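You operate a simulated robot arm through the tools that you are given. There is no shell and no other tool.

You are at the controls of a simulated two-armed robot. One attempt, no reset.

JOB
The gold bolt is too tight: slacken it with the green key, then retighten it to the card's torque.
Fine: stand key and wrench back; leave the silver bolt. Set down upright: green t-handle key, what you pick out.
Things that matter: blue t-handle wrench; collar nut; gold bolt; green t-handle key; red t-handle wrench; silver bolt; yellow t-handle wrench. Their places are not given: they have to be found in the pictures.

The check looks at the end state, three seconds after you hand in, the way a careful person would. Anything else that was tipped, shoved, dropped, spilled or broken makes it a failure.

ROBOT AND FRAMES
Two 6-joint arms with fingered hands on one trunk that stands fixed in place. Base frame: the origin is at the foot of the trunk, x ahead of it, y to its left, z up; the work surface is at about z = 0.88. Units: m, rad, N and s.
The left shoulder is at [0.05, 0.17, 1.061], the right one opposite. With the tool pointing down near the work surface each hand reaches from about 0.52 to 0.78 m from the base axis, measured 20 degrees to its own side. Payload 3.5 kg a hand.
The TCP of each hand is the grasp point between the finger pads, 0.026 m short of the fingertips. In the tool frame z runs along the fingers and y along their closing line. The gripper opens to 0.132 m; its body begins 0.073 m behind the TCP. The gripper is a hand of 3 fingers: y runs from the thumb to the fingers, the wrist lies at [0, 0, -0.234] in the tool frame, and closing takes about 1.5 s.
Orientation is told as [roll, pitch, yaw] about the base's x, y, z axes, in that order, counted from this pose: with the fingers straight down and closing along the base's y, the tool's x points along the base's -x, its y along +y and its z along -z.

CONTROLS
- The arms move only by the tool nudge_tool. It takes "left_motion", "right_motion" or both (then of equal length, played together; a hand with none holds still); each is a list of rows, each an object (a shift or turn left out is 0, a gripper value left out holds the last) with "jaw": the closure, from 0 (fully open) to 1 (shut); "xyz": the shift along the base's x, y, z in units of 30 mm (1.0 is 30 mm), a list of three; "dr": the turn, a rotation vector about the base's x, y, z in units of 8 degrees (1.0 is 8 degrees), a list of three. In form: [{"jaw": jaw, "xyz": [tx, ty, tz], "dr": [ax, ay, az]}, ...]. A call has 1 to 20 rows; each row shifts and turns the commanded pose from where the row before left it. A call with a number of a shift or a turn outside -1 to 1 is refused whole. A row lasts 0.2 s, in which the tool goes at most 0.05 m and 0.15 rad; a call with a longer step from one row to the next is refused whole, and so is a gripper value outside its range. Where a pose cannot be reached the arm comes as near as it can. A force on the tool above 40 N (or 10 N above the force at the start of the call, whichever is more), or a blocked arm, ends the call early, and 0.2 s more pass. The fingers move at their own pace (about 0.108 m/s each) and stop on an object; they squeeze with about 26 N. The grip force told is the motor's: it shows also when the fingers shut on nothing. Time passes only in rows, and 0.2 s behind the last, so rows that do not move let the fingers close. The reply holds the time, the measured pose of the TCP, the force on the tool along the base axes, the opening and the grip force, in the units named above and with some noise, with the torque about the TCP (base axes, N m) and any sound that the robot's microphone picked up.
- Cameras (640 x 400 px; columns grow to the right, rows downward): "scene" is now at [0.038, -0.0116, 1.6654]; the picture's right is [-0.14, -0.99, 0.00], its down [-0.72, 0.11, -0.68] and it looks along [0.67, -0.10, -0.73] (base axes); focal length 348 px, centre (320, 200). "left" rides on the left gripper at [-0.062, 0.003, -0.092] in its tool frame; the picture's right is [-0.05, -1.00, 0.00], its down [0.83, -0.04, -0.56] and it looks along [0.55, -0.03, 0.83] (tool axes); focal length 230 px, centre (320, 200). "right" rides on the right gripper at [0.062, 0.003, -0.092] in its tool frame; the picture's right is [-0.05, 1.00, 0.00], its down [-0.83, -0.04, -0.56] and it looks along [-0.55, -0.03, 0.83] (tool axes); focal length 230 px, centre (320, 200).
- get_image(camera): a new picture of that camera. It takes no simulated time.
- slide_trunk(by): slides the trunk up (or, below 0, down) by that many m; the arms and the scene camera ride with it, the base frame stays. It gives what a move gives, with no picture.
- set_grasp(shape, hand): the hand has 3 fingers and takes this shape, open, in about a second: jaw (thumb against the fingers, like two jaws); tri (thumb and two fingers); tip (a fingertip pinch); poke (one finger out to press); point (the index stretched); flat (the hand flat); cup (the hand cupped); fist (a fist). The gripper value then closes the fingers along that shape, each until it touches; the sizes above hold for jaw. It gives what a move gives, with no picture.
- head_to(pan, tilt): turns the head with the scene camera to pan (to the left, within 1.501 rad either way) and tilt (down, from -0.506 to 1.204), counted from straight ahead of the robot. It gives what a move gives.
- point_at(camera, pixels): for up to 12 pixels [column, row] of the newest picture of that camera ("zoom" is the newest enlarged one), the place [x, y, z] in the base frame of the surface seen there, good to about 0.002 m, but the place of the scene camera against the robot may be out by one fixed shift of up to 0.018 m in any direction. It takes no simulated time.
- zoom(camera, box): a new picture of the part [left, top, right, bottom] of that camera's present view, enlarged. It takes no simulated time.
- job_done(): hands the job in; it is judged then, once.

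Unless the task says otherwise, let go and move clear before handing in.

The tools are called after "Emit:" by a JSON object that holds its "api" and its "payload". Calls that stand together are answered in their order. nudge_tool: Moves the arms, as the interface text tells. Its arguments: {"type":"object","properties":{"left_motion":{"type":"array"},"right_motion":{"type":"array"}},"required":[]} The other tools are called the same way: slide_trunk (by) moves the trunk up or down; set_grasp (shape, hand) gives the hand a shape; head_to (pan, tilt) turns the head that bears the scene camera; get_image (camera) takes a picture; point_at (camera, pixels) gives the place of the surface under pixels of a picture; zoom (camera, box) takes an enlarged picture of a part of a camera's view; job_done () hands the job in.

At the start:

```text
clock: 0.0
left_tool_pos: [0.5846, 0.1998, 1.2055]
left_tool_rot: [0.002, 0.0, 0.001]
left_wrist_force: [-0.2, -0.5, -0.2]
left_moment: [0.01, -0.02, -0.01]
left_opening: 0.1318
left_gripper_force: 0.0
left_shape: jaw
right_tool_pos: [0.5918, -0.2825, 1.0813]
right_tool_rot: [0.0, 0.0, -0.001]
right_wrist_force: [0.0, 0.4, -0.4]
right_moment: [-0.01, 0.03, 0.03]
right_opening: 0.1319
right_gripper_force: 0.1
right_shape: jaw
trunk travel left (down, up): [-0.676, 0.034]
head pan, tilt (commanded): [-0.145, 0.82]
```

scene: 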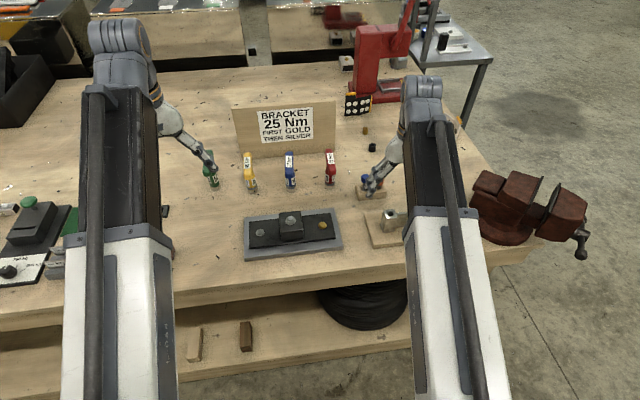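
right: 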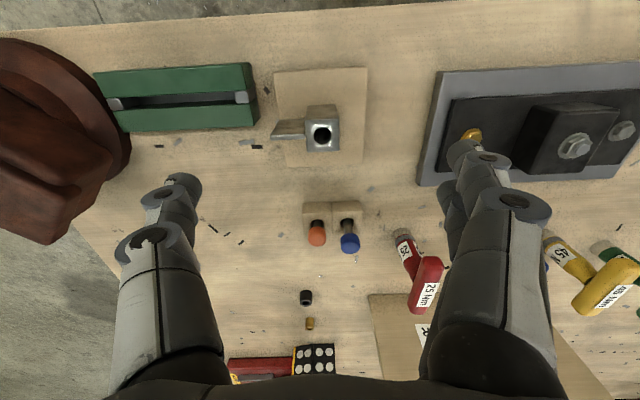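
left: 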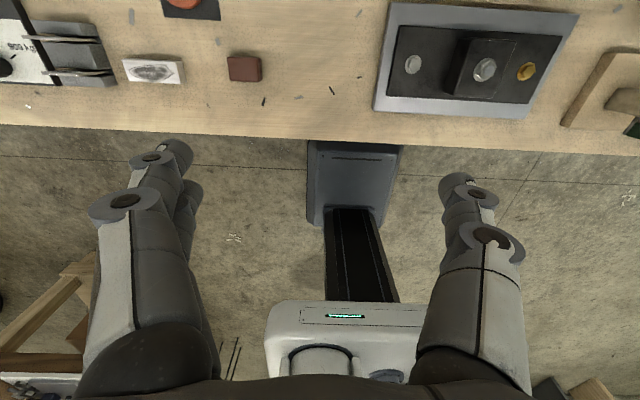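

The scene shows a card reading "BRACKET 25 Nm, FIRST GOLD THEN SILVER" (about pixel 285,125), four T-handles in a row (210–330, 170) and a bracket plate at (292,232). I'll zoom in to read the labels and find the bolts.

Emit:
{"api": "zoom", "payload": {"camera": "scene", "box": [190, 90, 350, 190]}}

Emit:
{"api": "zoom", "payload": {"camera": "scene", "box": [230, 190, 358, 270]}}

Emit:
{"api": "zoom", "payload": {"camera": "right", "box": [380, 60, 640, 340]}}

Emit:
{"api": "zoom", "payload": {"camera": "scene", "box": [330, 80, 458, 260]}}

```text
4.00 times, centred on (270, 140) of scene
```

zoom: 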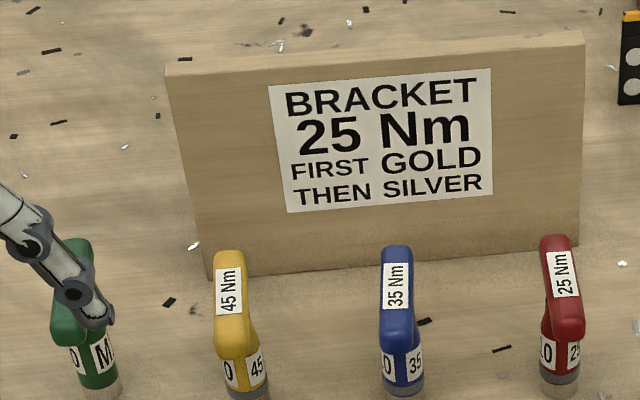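

```text
5.00 times, centred on (294, 230) of scene
```

zoom: 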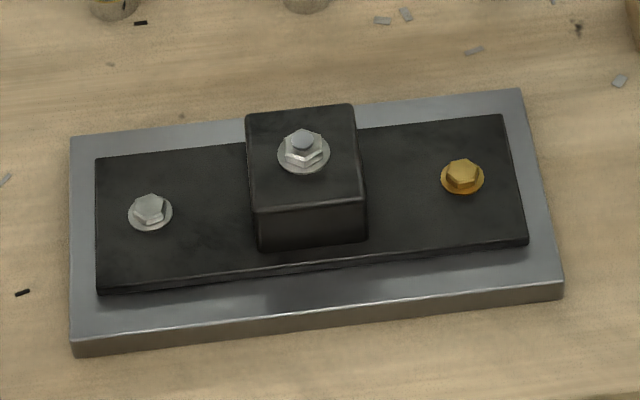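

```text
1.43 times, centred on (510, 200) of right
```

zoom: 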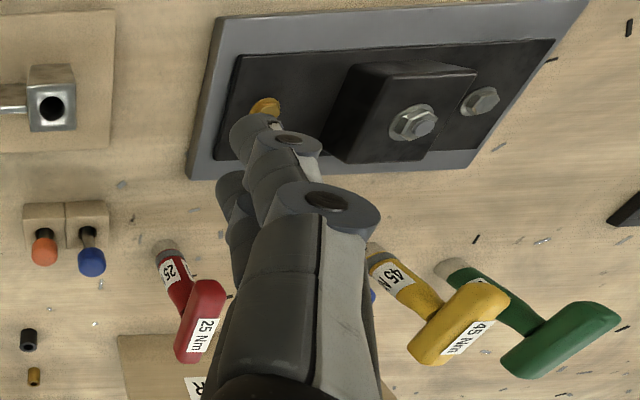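

```text
2.22 times, centred on (394, 170) of scene
```

zoom: 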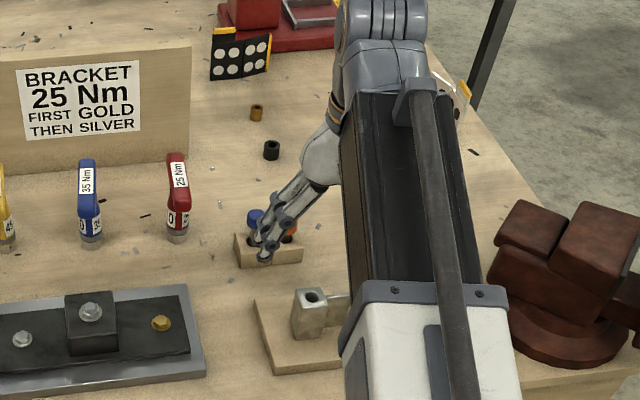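

The card asks 25 Nm, and the red wrench's handle reads 25 Nm, the blue 35 and the yellow 45. I'll fetch positions for the bolts, keys and card, using the scene camera.

Emit:
{"api": "point_at", "payload": {"camera": "scene", "pixels": [[322, 225], [291, 219], [260, 232], [208, 162], [248, 160], [289, 160], [330, 160], [214, 186], [251, 188], [291, 187], [330, 184], [310, 245]]}}

Emit:
{"api": "point_at", "payload": {"camera": "right", "pixels": [[476, 134], [575, 145], [621, 130], [405, 235], [430, 270], [420, 300], [565, 245], [590, 300], [623, 290], [630, 262], [320, 135], [500, 180]]}}

Emit:
{"api": "zoom", "payload": {"camera": "scene", "box": [195, 140, 275, 200]}}

Emit:
{"api": "zoom", "payload": {"camera": "scene", "box": [270, 140, 350, 200]}}

```text
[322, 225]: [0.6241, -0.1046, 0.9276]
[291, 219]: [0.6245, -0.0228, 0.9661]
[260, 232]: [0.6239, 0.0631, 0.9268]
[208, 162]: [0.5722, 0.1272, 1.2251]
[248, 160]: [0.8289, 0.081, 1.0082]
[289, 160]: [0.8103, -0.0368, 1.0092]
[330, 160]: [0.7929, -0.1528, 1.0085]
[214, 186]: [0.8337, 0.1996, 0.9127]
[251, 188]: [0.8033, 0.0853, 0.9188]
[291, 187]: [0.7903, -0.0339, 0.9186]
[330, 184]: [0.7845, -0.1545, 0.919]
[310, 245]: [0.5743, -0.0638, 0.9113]
```

```text
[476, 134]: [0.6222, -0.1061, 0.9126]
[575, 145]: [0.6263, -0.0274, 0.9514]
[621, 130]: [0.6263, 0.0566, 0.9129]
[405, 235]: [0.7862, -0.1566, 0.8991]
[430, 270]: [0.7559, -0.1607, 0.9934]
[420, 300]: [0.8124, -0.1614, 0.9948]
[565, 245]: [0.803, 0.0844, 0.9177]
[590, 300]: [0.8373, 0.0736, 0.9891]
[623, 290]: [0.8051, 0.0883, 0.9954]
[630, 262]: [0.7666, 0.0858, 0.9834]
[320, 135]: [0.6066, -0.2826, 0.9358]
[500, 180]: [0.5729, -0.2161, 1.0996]
```

```text
6.67 times, centred on (235, 170) of scene
```

zoom: 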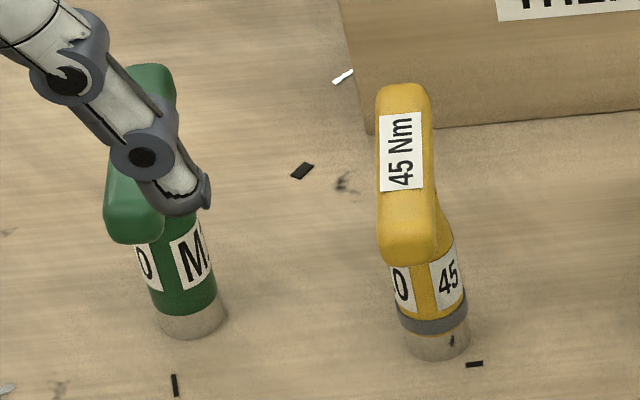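

```text
6.67 times, centred on (310, 170) of scene
```

zoom: 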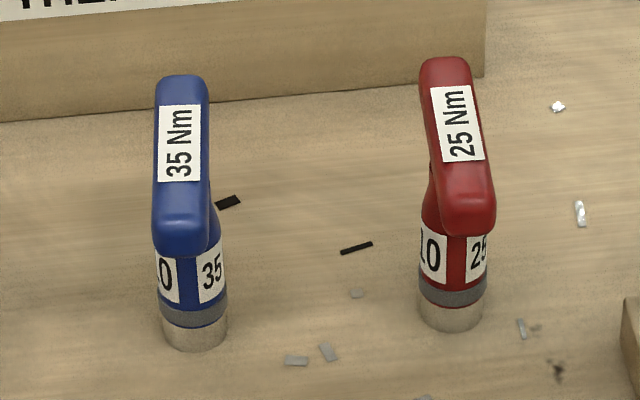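

The wrist and scene readings agree in x and y; the scene camera reads about 14 mm high. I'll move the right hand up toward the middle so its forward-looking camera can see the bolts and the four T-handles well.

Emit:
{"api": "nudge_tool", "payload": {"right_motion": [{"xyz": [-0.3, 0.6, 0.8]}, {"xyz": [-0.3, 0.6, 0.8]}, {"xyz": [-0.3, 0.6, 0.8]}, {"xyz": [-0.3, 0.8, 0.8]}, {"xyz": [-0.3, 0.8, 0.5]}, {"xyz": [0, 0.8, 0]}, {"xyz": [0, 0.8, 0]}, {"xyz": [0, 0.8, 0]}, {"xyz": [0, 0.6, 0]}, {"xyz": [0, 0, 0]}]}}

Emit:
{"api": "get_image", "payload": {"camera": "right"}}

Emit:
{"api": "get_image", "payload": {"camera": "scene"}}

```text
clock: 2.2
left_tool_pos: [0.5842, 0.1995, 1.2038]
left_tool_rot: [0.0, 0.0, -0.001]
left_wrist_force: [-0.5, -0.3, -0.6]
left_moment: [0.0, 0.02, 0.01]
left_opening: 0.132
left_gripper_force: 0.1
left_shape: jaw
right_tool_pos: [0.5459, -0.0889, 1.1912]
right_tool_rot: [0.001, 0.001, -0.001]
right_wrist_force: [0.5, 0.6, 0.3]
right_moment: [-0.01, 0.02, -0.05]
right_opening: 0.132
right_gripper_force: 0.1
right_shape: jaw
trunk travel left (down, up): [-0.676, 0.034]
head pan, tilt (commanded): [-0.145, 0.82]
```

```text
taken
```

right: 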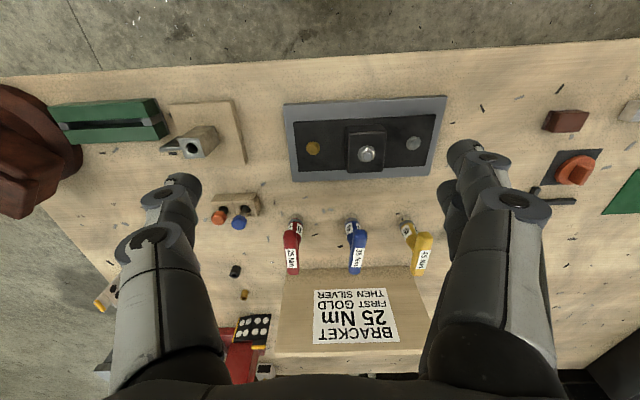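

```text
taken
```

scene: 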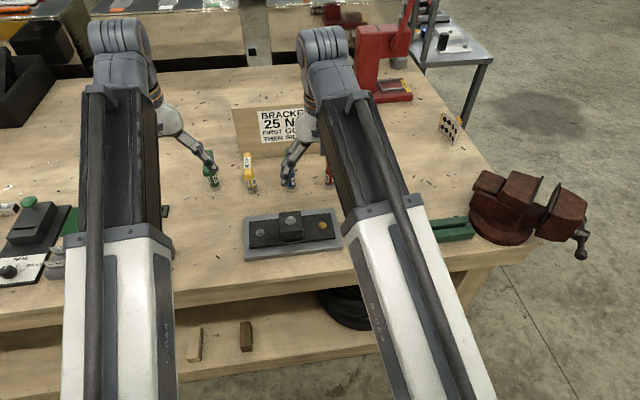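

The right camera now sees the whole plate (gold bolt near 313,148, collar nut 366,153, silver 414,143) and red/blue/yellow handles (292,245; 355,245; 418,245). I'll zoom in to read positions and hex orientation.

Emit:
{"api": "zoom", "payload": {"camera": "right", "box": [285, 95, 445, 195]}}

Emit:
{"api": "zoom", "payload": {"camera": "right", "box": [270, 200, 446, 310]}}

Emit:
{"api": "zoom", "payload": {"camera": "right", "box": [200, 180, 280, 230]}}

```text
4.00 times, centred on (365, 145) of right
```

zoom: 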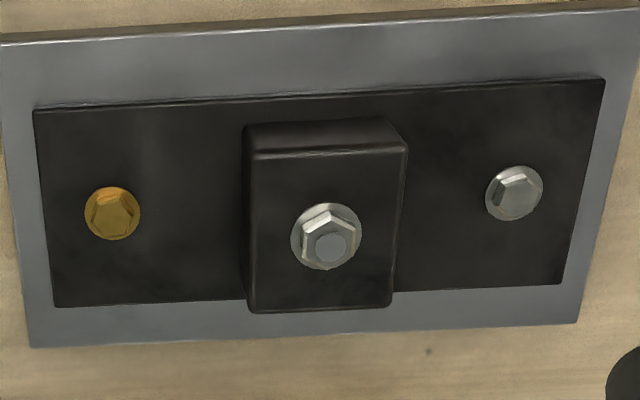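

```text
3.64 times, centred on (358, 255) of right
```

zoom: 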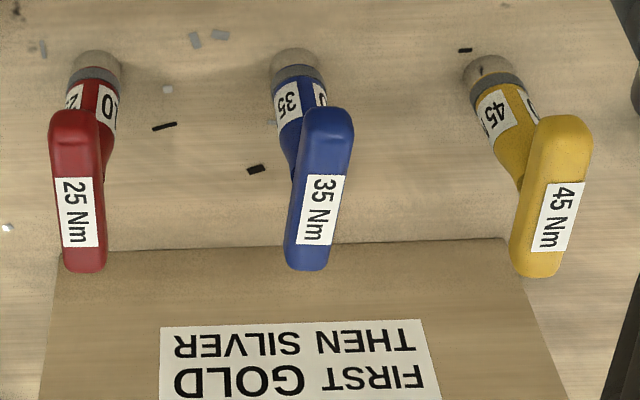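

```text
8.00 times, centred on (240, 205) of right
```

zoom: 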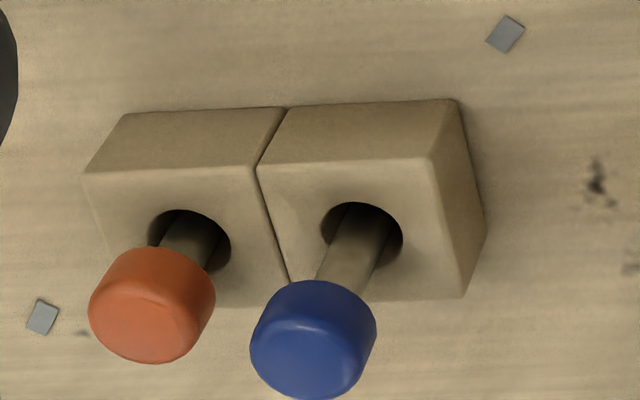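

Labels on red read "25" on the bar and on the body. Next I'll measure the gold bolt closely.

Emit:
{"api": "zoom", "payload": {"camera": "right", "box": [297, 138, 329, 158]}}

Emit:
{"api": "point_at", "payload": {"camera": "zoom", "pixels": [[320, 200], [300, 160], [350, 170], [320, 240], [280, 200], [370, 210]]}}

Emit:
{"api": "point_at", "payload": {"camera": "right", "pixels": [[366, 154], [414, 143], [291, 225], [292, 270], [353, 232], [358, 265], [340, 240], [415, 235], [420, 268], [404, 222], [293, 218], [351, 218]]}}

```text
16.00 times, centred on (313, 148) of right
```

zoom: 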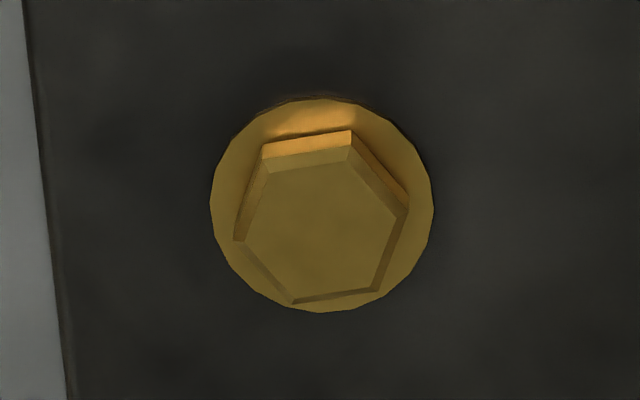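

```text
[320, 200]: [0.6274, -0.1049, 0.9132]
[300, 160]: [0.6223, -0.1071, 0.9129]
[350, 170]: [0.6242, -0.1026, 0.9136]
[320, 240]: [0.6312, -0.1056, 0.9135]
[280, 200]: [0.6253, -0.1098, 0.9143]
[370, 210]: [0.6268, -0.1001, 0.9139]
```

```text
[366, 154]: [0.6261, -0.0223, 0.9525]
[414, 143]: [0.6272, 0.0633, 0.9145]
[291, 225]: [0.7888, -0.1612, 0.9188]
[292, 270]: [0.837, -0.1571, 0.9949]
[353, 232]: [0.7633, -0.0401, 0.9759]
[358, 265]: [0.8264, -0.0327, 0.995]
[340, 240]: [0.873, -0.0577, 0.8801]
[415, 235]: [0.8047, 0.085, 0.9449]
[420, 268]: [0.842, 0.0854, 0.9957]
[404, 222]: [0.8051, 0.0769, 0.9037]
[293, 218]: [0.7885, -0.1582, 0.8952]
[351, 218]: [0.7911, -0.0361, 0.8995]
```

Gold bolt head sits near (0.628, -0.105), top at z≈0.914. Now I'll measure each handle bar's ends and top in a zoom of the right camera.

Emit:
{"api": "zoom", "payload": {"camera": "right", "box": [272, 210, 312, 280]}}

Emit:
{"api": "point_at", "payload": {"camera": "zoom", "pixels": [[320, 150], [320, 200], [320, 300], [320, 360], [300, 110], [340, 60]]}}

```text
5.71 times, centred on (292, 245) of right
```

zoom: 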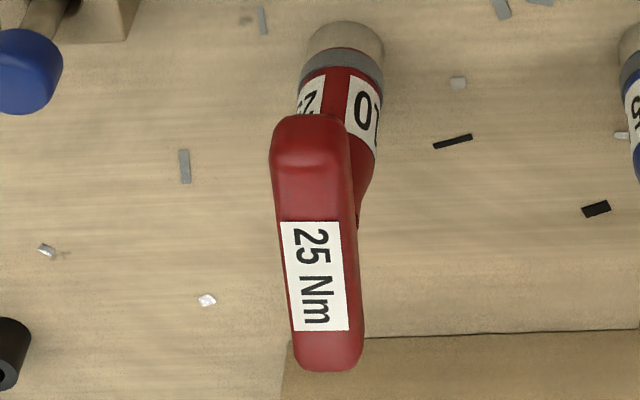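

```text
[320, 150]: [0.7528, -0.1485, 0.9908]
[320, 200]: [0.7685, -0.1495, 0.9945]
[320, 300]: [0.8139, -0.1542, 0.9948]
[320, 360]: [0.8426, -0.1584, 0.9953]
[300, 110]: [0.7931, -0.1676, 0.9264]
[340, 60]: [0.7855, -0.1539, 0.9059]
```

The red bar runs nearly along x, centre about (0.80, -0.154), top z≈0.995. The left hand hides the green key, so I'll draw it back and out to get a clear view.

Emit:
{"api": "nudge_tool", "payload": {"left_motion": [{"xyz": [-0.6, 0.8, 0.4]}, {"xyz": [-0.6, 0.8, 0.4]}, {"xyz": [-0.6, 0.8, 0.4]}, {"xyz": [-0.6, 0.8, 0.4]}, {"xyz": [-0.3, 0.8, 0]}, {"xyz": [0, 0, 0]}], "right_motion": [{"xyz": [0, 0.8, 0]}, {"xyz": [0, 0.8, 0]}, {"xyz": [0, 0.8, 0]}, {"xyz": [0, 0.8, 0]}, {"xyz": [0, 0.6, 0]}, {"xyz": [0, 0, 0]}]}}

Emit:
{"api": "get_image", "payload": {"camera": "right"}}

Emit:
{"api": "get_image", "payload": {"camera": "scene"}}

```text
clock: 3.6
left_tool_pos: [0.5289, 0.3266, 1.1962]
left_tool_rot: [0.003, -0.006, 0.0]
left_wrist_force: [0.7, -0.4, 0.4]
left_moment: [-0.01, -0.04, -0.01]
left_opening: 0.1319
left_gripper_force: 0.0
left_shape: jaw
left hand out of reach, approached as far as the arm can: row 1, 2, 3, 4
right_tool_pos: [0.5468, 0.0253, 1.1926]
right_tool_rot: [0.0, 0.0, 0.0]
right_wrist_force: [0.4, -2.0, -0.6]
right_moment: [0.02, 0.02, -0.01]
right_opening: 0.132
right_gripper_force: 0.1
right_shape: jaw
trunk travel left (down, up): [-0.676, 0.034]
head pan, tilt (commanded): [-0.145, 0.82]
```

```text
taken
```

right: 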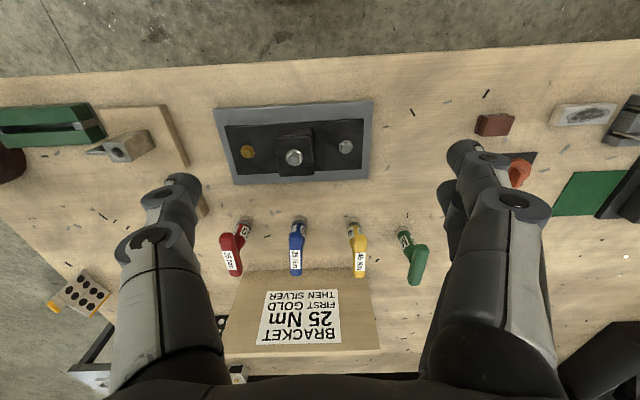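

```text
taken
```

scene: 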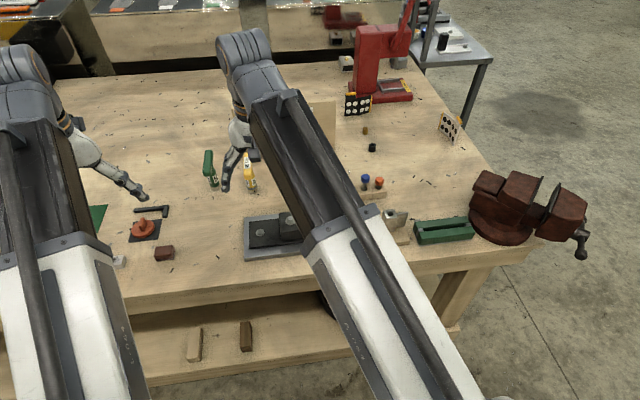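

Green is now clear at about (414,258) in the right camera. I'll zoom on it and measure, plus match several points to the scene camera.

Emit:
{"api": "zoom", "payload": {"camera": "right", "box": [386, 222, 450, 292]}}

Emit:
{"api": "point_at", "payload": {"camera": "zoom", "pixels": [[300, 200], [340, 170], [340, 200], [345, 260], [350, 330], [270, 130], [300, 120], [250, 100]]}}

Emit:
{"api": "zoom", "payload": {"camera": "scene", "box": [185, 130, 265, 200]}}

```text
5.71 times, centred on (418, 257) of right
```

zoom: 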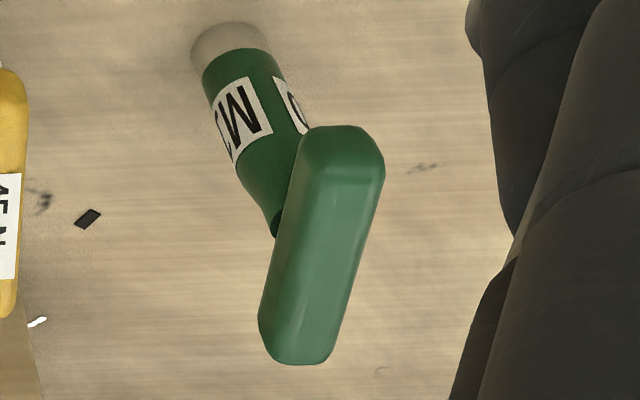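

```text
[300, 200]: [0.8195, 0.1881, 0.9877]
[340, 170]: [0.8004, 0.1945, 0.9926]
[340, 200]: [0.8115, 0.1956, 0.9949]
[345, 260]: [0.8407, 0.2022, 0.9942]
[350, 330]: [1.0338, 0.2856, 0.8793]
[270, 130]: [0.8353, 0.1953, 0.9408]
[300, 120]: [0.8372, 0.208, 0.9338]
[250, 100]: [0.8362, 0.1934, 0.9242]
```

```text
5.71 times, centred on (225, 165) of scene
```

zoom: 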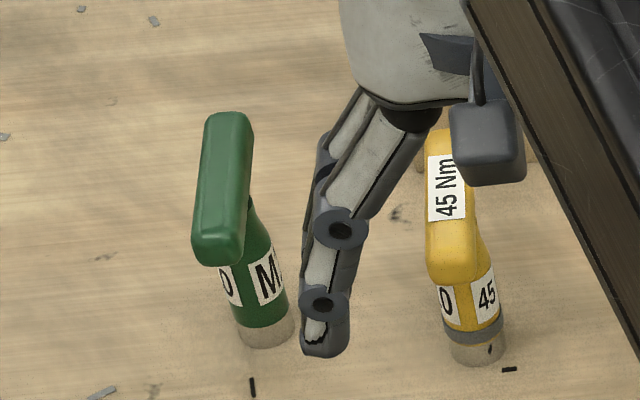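

I need the green bar's centre line; I'll sample along it in a fresh zoom of the right camera.

Emit:
{"api": "zoom", "payload": {"camera": "right", "box": [402, 238, 430, 290]}}

Emit:
{"api": "point_at", "payload": {"camera": "right", "pixels": [[422, 253], [420, 260], [418, 267], [416, 275], [414, 281], [424, 247], [413, 284], [412, 270], [425, 256]]}}

Emit:
{"api": "point_at", "payload": {"camera": "scene", "pixels": [[209, 170], [209, 163], [210, 157], [211, 152], [214, 178], [218, 184], [216, 188]]}}

```text
7.69 times, centred on (416, 264) of right
```

zoom: 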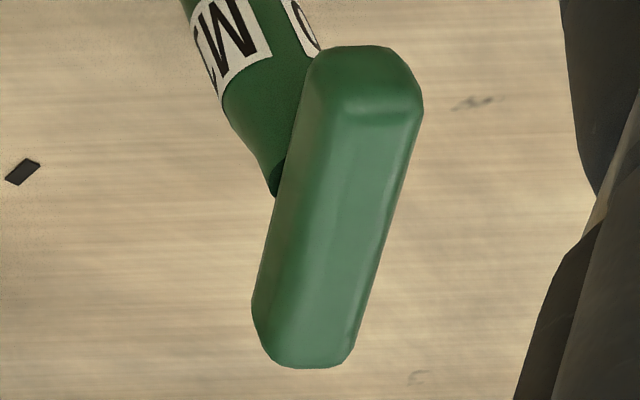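

```text
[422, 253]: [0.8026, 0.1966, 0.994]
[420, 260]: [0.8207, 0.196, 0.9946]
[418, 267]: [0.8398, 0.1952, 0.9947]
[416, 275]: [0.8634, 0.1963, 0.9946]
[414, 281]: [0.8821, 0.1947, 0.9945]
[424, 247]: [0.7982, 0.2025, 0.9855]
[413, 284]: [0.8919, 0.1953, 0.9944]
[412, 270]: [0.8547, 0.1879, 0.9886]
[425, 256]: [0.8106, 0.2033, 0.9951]
```

```text
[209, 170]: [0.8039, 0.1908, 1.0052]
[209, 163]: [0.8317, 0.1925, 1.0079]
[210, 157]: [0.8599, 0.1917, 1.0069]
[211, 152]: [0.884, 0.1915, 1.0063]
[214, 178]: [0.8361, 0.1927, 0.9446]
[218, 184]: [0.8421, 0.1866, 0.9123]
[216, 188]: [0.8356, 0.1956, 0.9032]
```

Green bar is aligned with x, centre about (0.847, 0.196), top z 0.9945. I'll tilt the left hand about 38° forward (for reach), bring it high in front of the green key, and clear the right hand toward its own side.

Emit:
{"api": "nudge_tool", "payload": {"left_motion": [{"xyz": [0.7, -0.5, -0.3], "dr": [0, -0.95, 0]}, {"xyz": [0.7, -0.5, -0.3], "dr": [0, -0.95, 0]}, {"xyz": [0.8, -0.5, -0.3], "dr": [0, -0.95, 0]}, {"xyz": [0.8, -0.5, -0.3], "dr": [0, -0.95, 0]}, {"xyz": [0.8, -0.5, -0.3], "dr": [0, -0.95, 0]}, {"xyz": [0.9, -0.5, -0.3]}, {"xyz": [0.9, -0.5, -0.3]}, {"xyz": [0.9, -0.5, -0.2]}, {"xyz": [0.9, -0.36, 0]}, {"xyz": [0, 0, 0]}], "right_motion": [{"xyz": [0, -0.6, 0]}, {"xyz": [0, -0.6, 0]}, {"xyz": [0, -0.6, 0]}, {"xyz": [0, -0.6, 0]}, {"xyz": [0, -0.6, 0]}, {"xyz": [0, -0.6, 0]}, {"xyz": [0, -0.6, 0]}, {"xyz": [0, 0, 0]}, {"xyz": [0, 0, 0]}, {"xyz": [0, 0, 0]}]}}

Emit:
{"api": "get_image", "payload": {"camera": "right"}}

Emit:
{"api": "get_image", "payload": {"camera": "left"}}

Emit:
{"api": "get_image", "payload": {"camera": "scene"}}

```text
clock: 5.8
left_tool_pos: [0.752, 0.1928, 1.1287]
left_tool_rot: [0.0, -0.664, 0.001]
left_wrist_force: [-0.8, 0.8, -1.1]
left_moment: [0.03, 0.03, -0.02]
left_opening: 0.132
left_gripper_force: 0.1
left_shape: jaw
right_tool_pos: [0.5464, -0.1001, 1.1917]
right_tool_rot: [0.001, 0.0, 0.0]
right_wrist_force: [0.5, 0.2, 0.9]
right_moment: [-0.02, -0.02, 0.01]
right_opening: 0.1319
right_gripper_force: 0.1
right_shape: jaw
trunk travel left (down, up): [-0.676, 0.034]
head pan, tilt (commanded): [-0.145, 0.82]
```

```text
taken
```

right: 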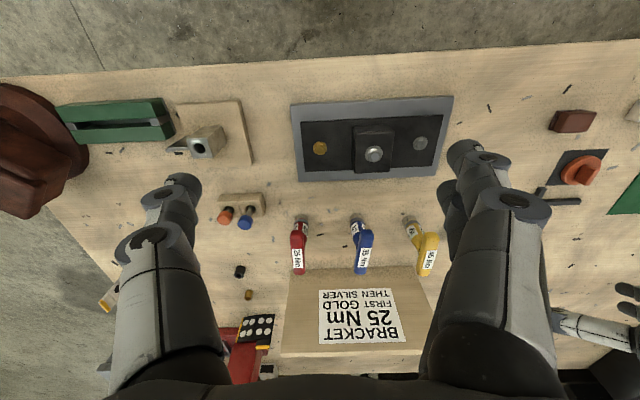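

```text
taken
```

left: 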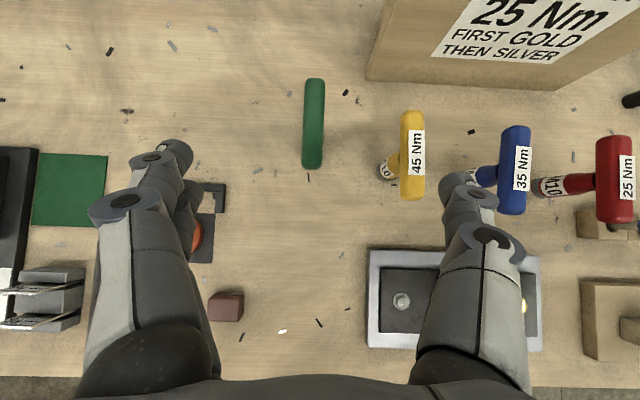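

```text
taken
```

scene: 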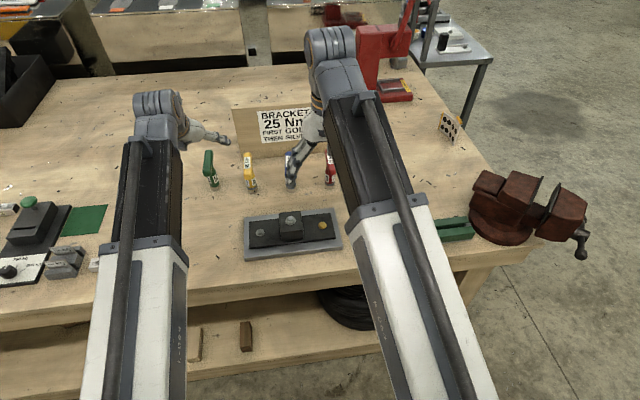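

The left camera now looks nearly straight down, with green's bar at about (313,123). I'll measure it from this camera for a second fix.

Emit:
{"api": "point_at", "payload": {"camera": "left", "pixels": [[313, 82], [313, 100], [313, 123], [313, 145], [313, 165], [305, 123], [322, 123], [411, 155], [515, 170], [613, 180], [523, 305], [401, 302]]}}

Emit:
{"api": "zoom", "payload": {"camera": "left", "box": [278, 68, 358, 188]}}

```text
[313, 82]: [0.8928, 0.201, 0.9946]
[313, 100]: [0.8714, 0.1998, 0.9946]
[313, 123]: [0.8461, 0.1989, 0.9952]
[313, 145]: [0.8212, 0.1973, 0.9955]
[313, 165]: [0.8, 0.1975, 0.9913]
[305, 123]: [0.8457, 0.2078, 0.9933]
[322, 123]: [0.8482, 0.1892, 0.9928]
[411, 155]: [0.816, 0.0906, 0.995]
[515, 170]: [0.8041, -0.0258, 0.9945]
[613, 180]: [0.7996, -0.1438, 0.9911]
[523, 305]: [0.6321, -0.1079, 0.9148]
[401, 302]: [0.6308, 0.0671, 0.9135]
```

```text
3.33 times, centred on (318, 128) of left
```

zoom: 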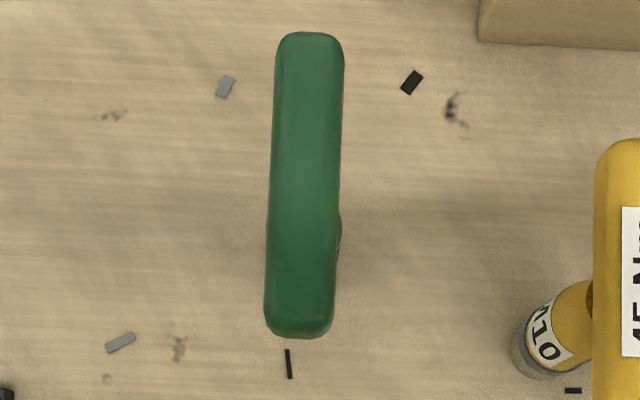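

Left camera puts the bar centre at (0.846, 0.1985). I'll bring the left hand above it first.

Emit:
{"api": "nudge_tool", "payload": {"left_motion": [{"xyz": [0.79, 0.045, -0.49]}, {"xyz": [0.79, 0.045, -0.49]}, {"xyz": [0.79, 0.045, -0.49]}, {"xyz": [0.79, 0.045, -0.49]}, {"xyz": [0, 0, 0]}]}}

Emit:
{"api": "get_image", "payload": {"camera": "left"}}

Emit:
{"api": "get_image", "payload": {"camera": "scene"}}

```text
clock: 7.0
left_tool_pos: [0.846, 0.1946, 1.0691]
left_tool_rot: [0.002, -0.663, 0.001]
left_wrist_force: [0.4, 0.6, -0.5]
left_moment: [-0.03, 0.0, -0.01]
left_opening: 0.132
left_gripper_force: 0.0
left_shape: jaw
right_tool_pos: [0.5462, -0.101, 1.1914]
right_tool_rot: [-0.001, 0.0, -0.001]
right_wrist_force: [0.6, -0.6, -0.6]
right_moment: [0.01, -0.01, 0.01]
right_opening: 0.132
right_gripper_force: 0.0
right_shape: jaw
trunk travel left (down, up): [-0.676, 0.034]
head pan, tilt (commanded): [-0.145, 0.82]
```

```text
taken
```

left: 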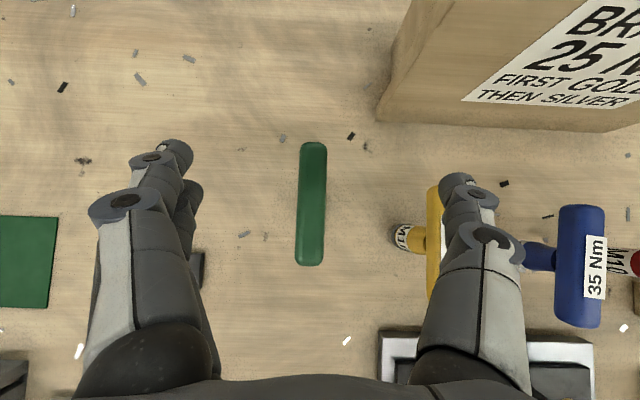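

```text
taken
```

scene: 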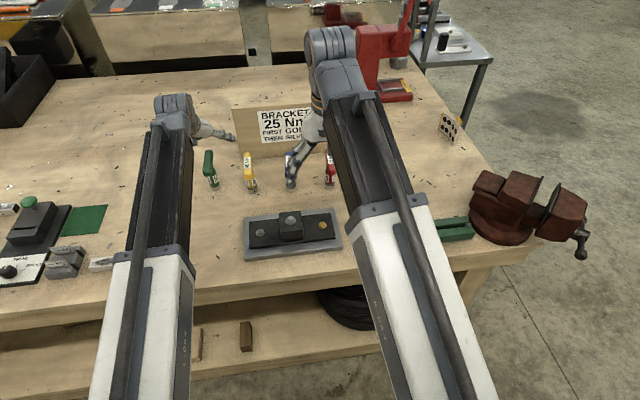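

Bar now spans rows 143–265 around column 312, between the finger tips at columns 190 and 440. I'll re-measure before descending.

Emit:
{"api": "point_at", "payload": {"camera": "left", "pixels": [[314, 150], [312, 180], [311, 204], [310, 230], [309, 255], [299, 204], [324, 204]]}}

```text
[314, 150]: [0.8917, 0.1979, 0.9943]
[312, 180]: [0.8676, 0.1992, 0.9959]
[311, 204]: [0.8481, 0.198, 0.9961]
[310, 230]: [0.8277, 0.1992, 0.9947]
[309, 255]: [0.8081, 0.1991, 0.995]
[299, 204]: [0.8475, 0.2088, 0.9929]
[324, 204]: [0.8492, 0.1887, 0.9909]
```

Bar centre confirmed at (0.848, 0.1985). I'll descend 85 mm with a small y correction, fingers still open.

Emit:
{"api": "nudge_tool", "payload": {"left_motion": [{"xyz": [0.03, 0.06, -0.57]}, {"xyz": [0.03, 0.06, -0.57]}, {"xyz": [0, 0, -0.57]}, {"xyz": [0, 0, -0.57]}, {"xyz": [0, 0, -0.55]}, {"xyz": [0, 0, 0]}]}}

Emit:
{"api": "get_image", "payload": {"camera": "left"}}

Emit:
{"api": "zoom", "payload": {"camera": "scene", "box": [160, 110, 288, 200]}}

```text
clock: 8.4
left_tool_pos: [0.8495, 0.2004, 0.985]
left_tool_rot: [0.0, -0.663, -0.002]
left_wrist_force: [0.2, -0.5, -0.5]
left_moment: [0.03, -0.02, 0.0]
left_opening: 0.1319
left_gripper_force: 0.0
left_shape: jaw
right_tool_pos: [0.5476, -0.0997, 1.1917]
right_tool_rot: [0.0, 0.0, 0.0]
right_wrist_force: [-0.3, -0.4, 0.2]
right_moment: [-0.02, 0.0, -0.01]
right_opening: 0.1322
right_gripper_force: 0.1
right_shape: jaw
trunk travel left (down, up): [-0.676, 0.034]
head pan, tilt (commanded): [-0.145, 0.82]
```

```text
taken
```

left: 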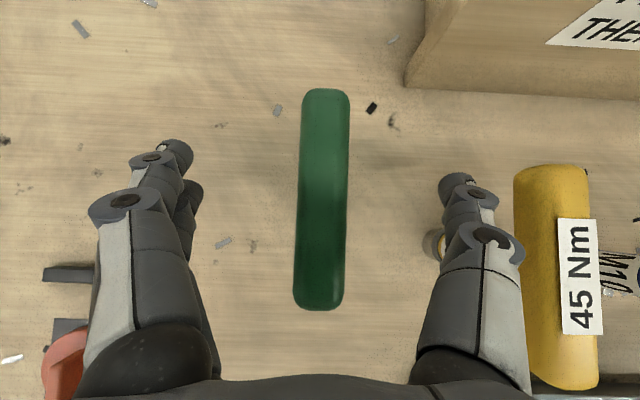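

```text
4.44 times, centred on (224, 155) of scene
```

zoom: 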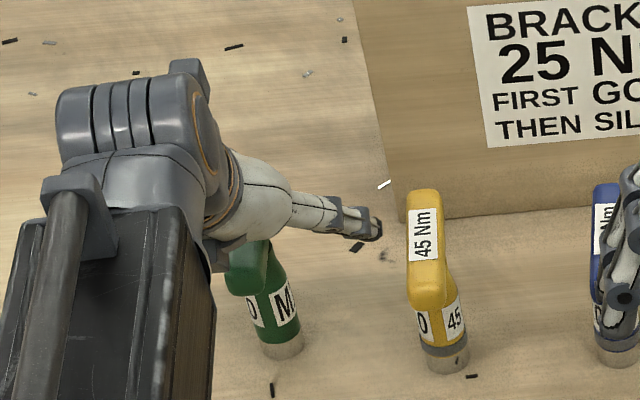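

The bar lies centred between the fingers. I'll close partway first to verify centring.

Emit:
{"api": "nudge_tool", "payload": {"left_motion": [{"jaw": 0.3}, {"jaw": 0.6}, {"jaw": 0.65}, {"jaw": 0.65}, {"jaw": 0.65}, {"jaw": 0.65}]}}

Emit:
{"api": "get_image", "payload": {"camera": "left"}}

```text
clock: 9.8
left_tool_pos: [0.8478, 0.2011, 0.984]
left_tool_rot: [0.0, -0.663, 0.0]
left_wrist_force: [0.7, -0.1, -0.9]
left_moment: [0.0, -0.02, -0.01]
left_opening: 0.0467
left_gripper_force: 0.0
left_shape: jaw
right_tool_pos: [0.5458, -0.1007, 1.1909]
right_tool_rot: [0.001, 0.0, 0.0]
right_wrist_force: [-0.5, -0.1, -0.3]
right_moment: [-0.01, -0.01, 0.0]
right_opening: 0.1317
right_gripper_force: 0.1
right_shape: jaw
trunk travel left (down, up): [-0.676, 0.034]
head pan, tilt (commanded): [-0.145, 0.82]
```

```text
taken
```

left: 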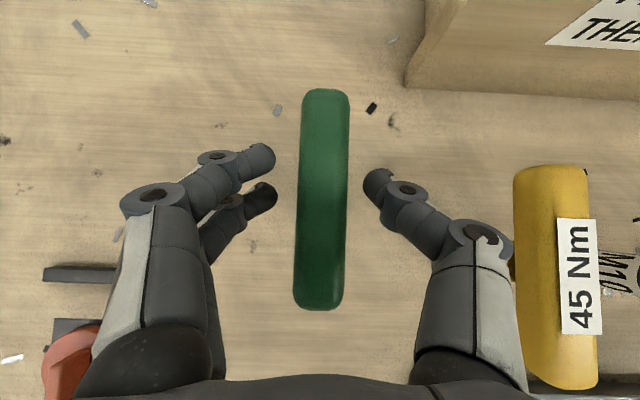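

The gaps (≈25 px left, 13 px right) show the hand sits about 2.5 mm too far to +y. I'll correct that and then close fully.

Emit:
{"api": "nudge_tool", "payload": {"left_motion": [{"xyz": [0, -0.09, 0]}, {"xyz": [0, 0, 0]}, {"jaw": 0.75}, {"jaw": 0.85}, {"jaw": 1.0}, {"jaw": 1.0}, {"jaw": 1.0}, {"jaw": 1.0}]}}

Emit:
{"api": "get_image", "payload": {"camera": "left"}}

```text
clock: 11.6
left_tool_pos: [0.848, 0.1985, 0.9833]
left_tool_rot: [0.001, -0.664, 0.001]
left_wrist_force: [0.7, -0.9, -0.4]
left_moment: [0.0, -0.01, 0.0]
left_opening: 0.0209
left_gripper_force: 25.3
left_shape: jaw
right_tool_pos: [0.5467, -0.1007, 1.1913]
right_tool_rot: [0.0, 0.002, -0.001]
right_wrist_force: [0.7, -0.3, 0.2]
right_moment: [0.0, 0.03, -0.01]
right_opening: 0.1321
right_gripper_force: 0.0
right_shape: jaw
trunk travel left (down, up): [-0.676, 0.034]
head pan, tilt (commanded): [-0.145, 0.82]
```

```text
taken
```

left: 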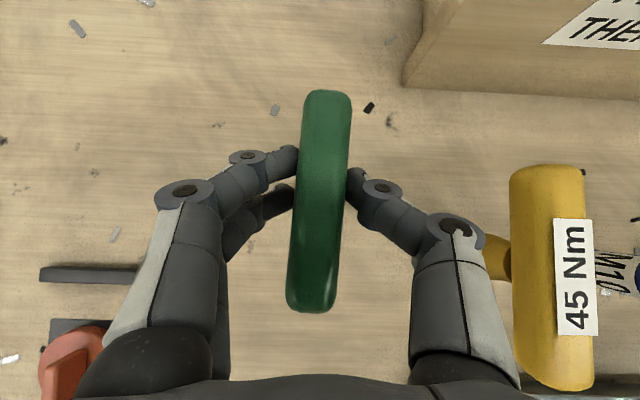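

Grip is firm (opening 21 mm, 25 N). I'll lift the green key straight up, then back, while sending the right hand out to its own side.

Emit:
{"api": "nudge_tool", "payload": {"left_motion": [{"xyz": [0, 0, 0.5]}, {"xyz": [0, 0, 0.7]}, {"xyz": [0, 0, 0.7]}, {"xyz": [-0.5, 0, 0.7]}, {"xyz": [-0.7, 0, 0.7]}, {"xyz": [-0.8, 0, 0.7]}, {"xyz": [-0.8, 0, 0.7]}, {"xyz": [-0.8, 0, 0.4]}, {"xyz": [-0.8, 0, 0]}, {"xyz": [-0.8, 0, 0]}, {"xyz": [-0.8, 0, 0]}, {"xyz": [0, 0, 0]}], "right_motion": [{"xyz": [-0.1, -0.8, -0.2]}, {"xyz": [-0.1, -0.8, -0.2]}, {"xyz": [-0.1, -0.8, -0.2]}, {"xyz": [-0.1, -0.8, -0.2]}, {"xyz": [-0.1, -0.8, -0.2]}, {"xyz": [-0.1, -0.8, -0.2]}, {"xyz": [-0.1, -0.8, -0.2]}, {"xyz": [-0.1, -0.8, -0.2]}, {"xyz": [-0.1, -0.8, -0.2]}, {"xyz": [-0.1, 0, -0.2]}, {"xyz": [0, 0, 0]}, {"xyz": [0, 0, 0]}]}}

Emit:
{"api": "get_image", "payload": {"camera": "left"}}

Emit:
{"api": "get_image", "payload": {"camera": "right"}}

Emit:
{"api": "get_image", "payload": {"camera": "scene"}}

```text
clock: 14.2
left_tool_pos: [0.6672, 0.1997, 1.1364]
left_tool_rot: [0.002, -0.665, -0.001]
left_wrist_force: [-0.1, 0.9, -3.0]
left_moment: [-0.01, 0.02, 0.0]
left_opening: 0.0209
left_gripper_force: 25.8
left_shape: jaw
right_tool_pos: [0.5193, -0.3201, 1.1305]
right_tool_rot: [0.0, 0.0, 0.0]
right_wrist_force: [0.5, 0.4, -0.2]
right_moment: [0.02, 0.01, 0.0]
right_opening: 0.132
right_gripper_force: 0.0
right_shape: jaw
trunk travel left (down, up): [-0.676, 0.034]
head pan, tilt (commanded): [-0.145, 0.82]
```

```text
taken
```

left: 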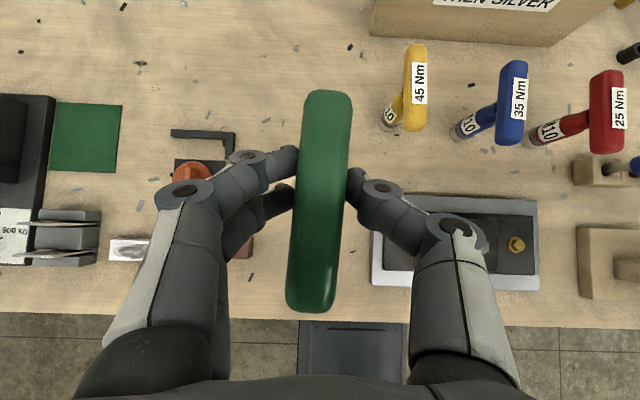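

```text
taken
```

right: 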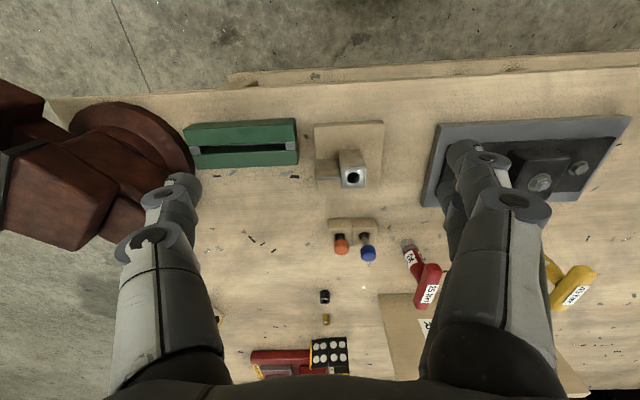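

```text
taken
```

scene: 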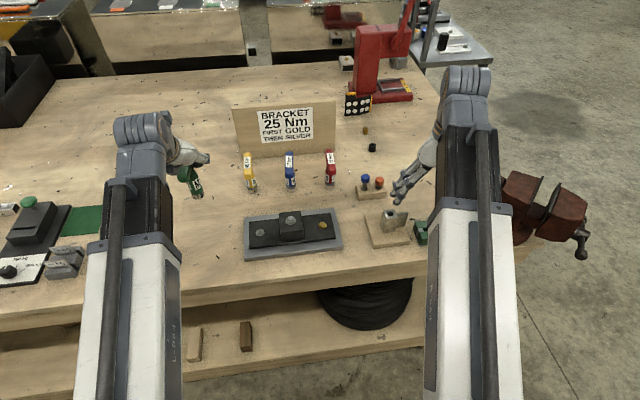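

The key is held (about 3 N weight), gripper steady. I'll zoom in to check it hangs upright before carrying it over.

Emit:
{"api": "zoom", "payload": {"camera": "scene", "box": [150, 120, 250, 210]}}

Emit:
{"api": "zoom", "payload": {"camera": "left", "box": [240, 70, 400, 330]}}

Emit:
{"api": "point_at", "payload": {"camera": "left", "pixels": [[329, 100], [327, 130], [325, 160], [322, 200], [319, 250], [315, 285], [516, 244]]}}

```text
4.44 times, centred on (200, 165) of scene
```

zoom: 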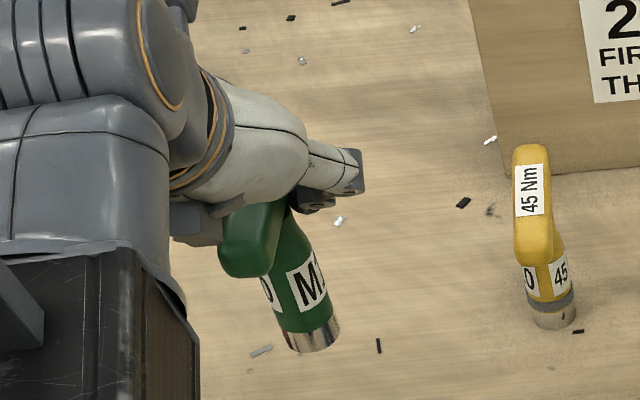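

```text
1.54 times, centred on (320, 200) of left
```

zoom: 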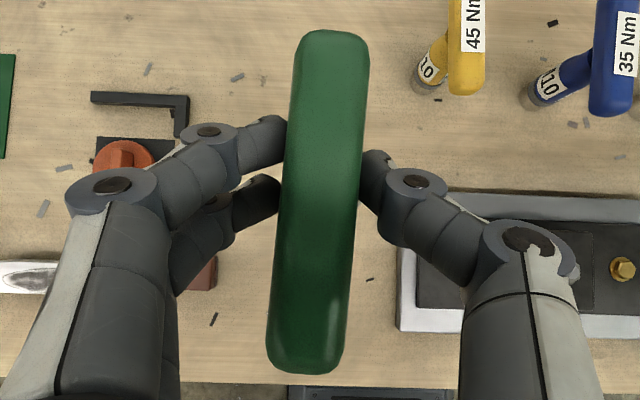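

```text
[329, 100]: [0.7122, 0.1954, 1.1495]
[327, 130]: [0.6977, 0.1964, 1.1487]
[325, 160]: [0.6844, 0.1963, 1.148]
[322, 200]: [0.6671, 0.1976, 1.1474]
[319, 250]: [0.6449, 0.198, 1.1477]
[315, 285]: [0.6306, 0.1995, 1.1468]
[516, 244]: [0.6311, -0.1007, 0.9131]
```

The bar slopes about 2° (far end high) and yaws about -3°; I'll compensate. Let me measure the gold bolt precisely in this left view.

Emit:
{"api": "zoom", "payload": {"camera": "left", "box": [500, 234, 532, 254]}}

Emit:
{"api": "point_at", "payload": {"camera": "zoom", "pixels": [[320, 200], [300, 200], [340, 200], [320, 180], [320, 220], [320, 260]]}}

```text
16.00 times, centred on (516, 244) of left
```

zoom: 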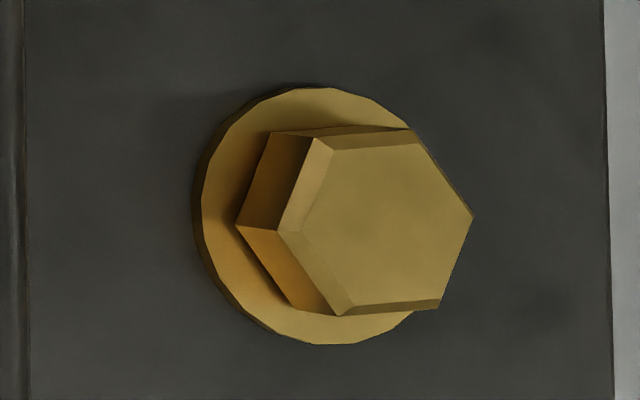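

```text
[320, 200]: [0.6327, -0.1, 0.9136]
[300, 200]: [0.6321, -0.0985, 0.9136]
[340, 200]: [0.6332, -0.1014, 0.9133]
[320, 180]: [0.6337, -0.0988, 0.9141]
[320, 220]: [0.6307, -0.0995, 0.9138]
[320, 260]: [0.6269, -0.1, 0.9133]
```

Gold head centre reads (0.632, -0.104) here, hex flats' normals at about yaw +7°. I'll carry the key over at safe height, turning +9.6° yaw and levelling it, and turn the right hand's camera to watch the bolt.

Emit:
{"api": "nudge_tool", "payload": {"left_motion": [{"xyz": [-0.1, -0.6, 0], "dr": [0, 0.02, 0.1]}, {"xyz": [-0.1, -0.85, 0], "dr": [0, 0.02, 0.1]}, {"xyz": [-0.1, -0.85, 0], "dr": [0, 0.02, 0.1]}, {"xyz": [-0.1, -0.85, 0], "dr": [0, 0.02, 0.1]}, {"xyz": [-0.1, -0.85, 0], "dr": [0, 0.02, 0.1]}, {"xyz": [-0.1, -0.85, 0], "dr": [0, 0.02, 0.1]}, {"xyz": [-0.1, -0.85, 0], "dr": [0, 0.02, 0.1]}, {"xyz": [-0.1, -0.85, 0], "dr": [0, 0.02, 0.1]}, {"xyz": [-0.1, -0.85, 0], "dr": [0, 0.02, 0.1]}, {"xyz": [-0.1, -0.85, 0], "dr": [0, 0.02, 0.1]}, {"xyz": [-0.1, -0.85, 0], "dr": [0, 0.02, 0.1]}, {"xyz": [-0.1, -0.97, 0], "dr": [0, 0.02, 0.1]}, {}], "right_motion": [{"xyz": [-0.1, 0, 0], "dr": [0, 0, 0.5]}, {"xyz": [-0.1, 0, 0], "dr": [0, 0, 0.5]}, {"xyz": [-0.1, 0, 0], "dr": [0, 0, 0.5]}, {"xyz": [-0.1, 0, 0], "dr": [0, 0, 0.5]}, {"xyz": [-0.1, 0, 0], "dr": [0, 0, 0.5]}, {"xyz": [-0.1, 0, 0], "dr": [0, 0, 0.5]}, {"dr": [0, 0, 0.5]}, {"dr": [0, 0, 0.5]}, {"dr": [0, 0, 0.5]}, {"dr": [0, 0, 0.5]}, {}, {}, {}]}}

Emit:
{"api": "get_image", "payload": {"camera": "right"}}

Emit:
{"api": "get_image", "payload": {"camera": "left"}}

Emit:
{"api": "get_image", "payload": {"camera": "scene"}}

```text
clock: 17.0
left_tool_pos: [0.6293, -0.1026, 1.1377]
left_tool_rot: [0.005, -0.631, 0.166]
left_wrist_force: [0.7, -0.3, -3.3]
left_moment: [0.0, -0.06, 0.0]
left_opening: 0.0209
left_gripper_force: 26.1
left_shape: jaw
right_tool_pos: [0.4998, -0.3174, 1.1326]
right_tool_rot: [0.001, 0.0, 0.698]
right_wrist_force: [-0.8, -0.7, 0.4]
right_moment: [-0.01, 0.03, -0.01]
right_opening: 0.1317
right_gripper_force: 0.0
right_shape: jaw
trunk travel left (down, up): [-0.676, 0.034]
head pan, tilt (commanded): [-0.145, 0.82]
```

```text
taken
```

right: 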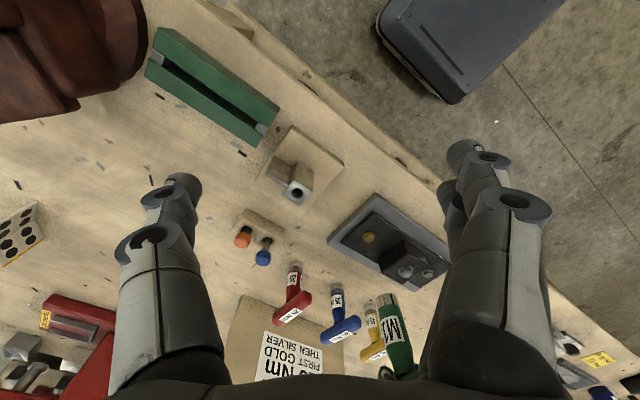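

```text
taken
```

left: 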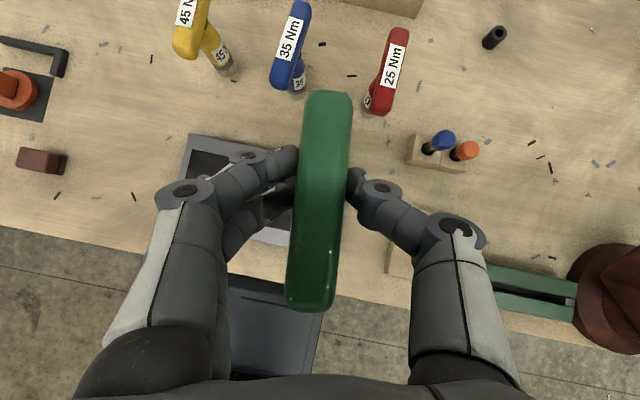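

```text
taken
```

scene: 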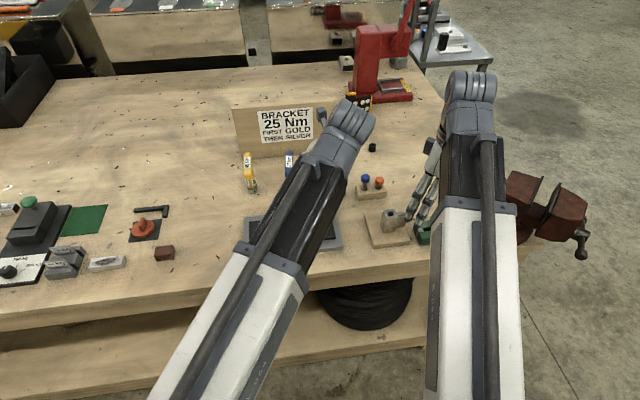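

Right camera sees the gold bolt at (369,238) and the hanging green key with its metal socket end near (385,298). Zooming for measurements.

Emit:
{"api": "zoom", "payload": {"camera": "right", "box": [340, 220, 436, 390]}}

Emit:
{"api": "point_at", "payload": {"camera": "right", "pixels": [[369, 238], [385, 300], [378, 302], [392, 298], [388, 318], [395, 335], [405, 372]]}}

Emit:
{"api": "point_at", "payload": {"camera": "left", "pixels": [[329, 100], [327, 130], [325, 160], [322, 200], [319, 250], [315, 285], [311, 300]]}}

```text
2.35 times, centred on (388, 305) of right
```

zoom: 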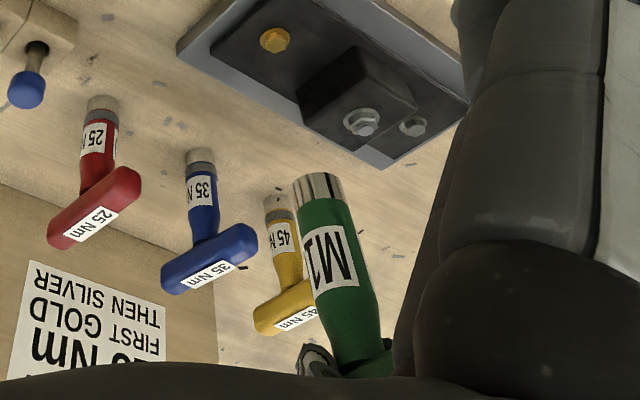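

```text
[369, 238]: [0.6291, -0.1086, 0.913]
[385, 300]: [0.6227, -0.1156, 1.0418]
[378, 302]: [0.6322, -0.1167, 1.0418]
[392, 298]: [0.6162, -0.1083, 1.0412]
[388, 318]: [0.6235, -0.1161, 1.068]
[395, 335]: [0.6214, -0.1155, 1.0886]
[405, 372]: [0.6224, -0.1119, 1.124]
```

```text
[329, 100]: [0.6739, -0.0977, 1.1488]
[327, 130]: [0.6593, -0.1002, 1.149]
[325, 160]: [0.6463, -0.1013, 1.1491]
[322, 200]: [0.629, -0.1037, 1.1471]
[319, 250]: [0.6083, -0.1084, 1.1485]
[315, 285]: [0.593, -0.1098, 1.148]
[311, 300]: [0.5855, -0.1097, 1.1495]
```

The bar is level and its axis, from the right camera, comes out near (0.631, -0.1046). Now the gold head's centre in the same camera.

Emit:
{"api": "zoom", "payload": {"camera": "right", "box": [353, 228, 385, 248]}}

Emit:
{"api": "point_at", "payload": {"camera": "zoom", "pixels": [[320, 200], [340, 200], [300, 200], [320, 180], [320, 220], [330, 210]]}}

```text
16.00 times, centred on (369, 238) of right
```

zoom: 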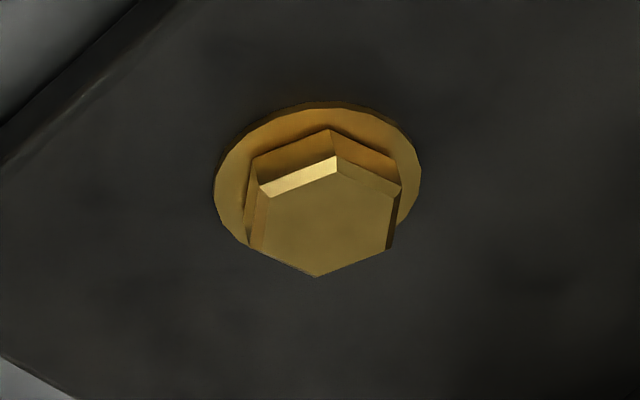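

```text
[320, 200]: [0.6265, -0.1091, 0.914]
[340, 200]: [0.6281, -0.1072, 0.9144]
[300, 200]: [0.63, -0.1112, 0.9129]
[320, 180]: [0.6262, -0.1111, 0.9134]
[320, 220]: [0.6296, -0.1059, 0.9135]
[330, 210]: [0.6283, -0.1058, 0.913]
```

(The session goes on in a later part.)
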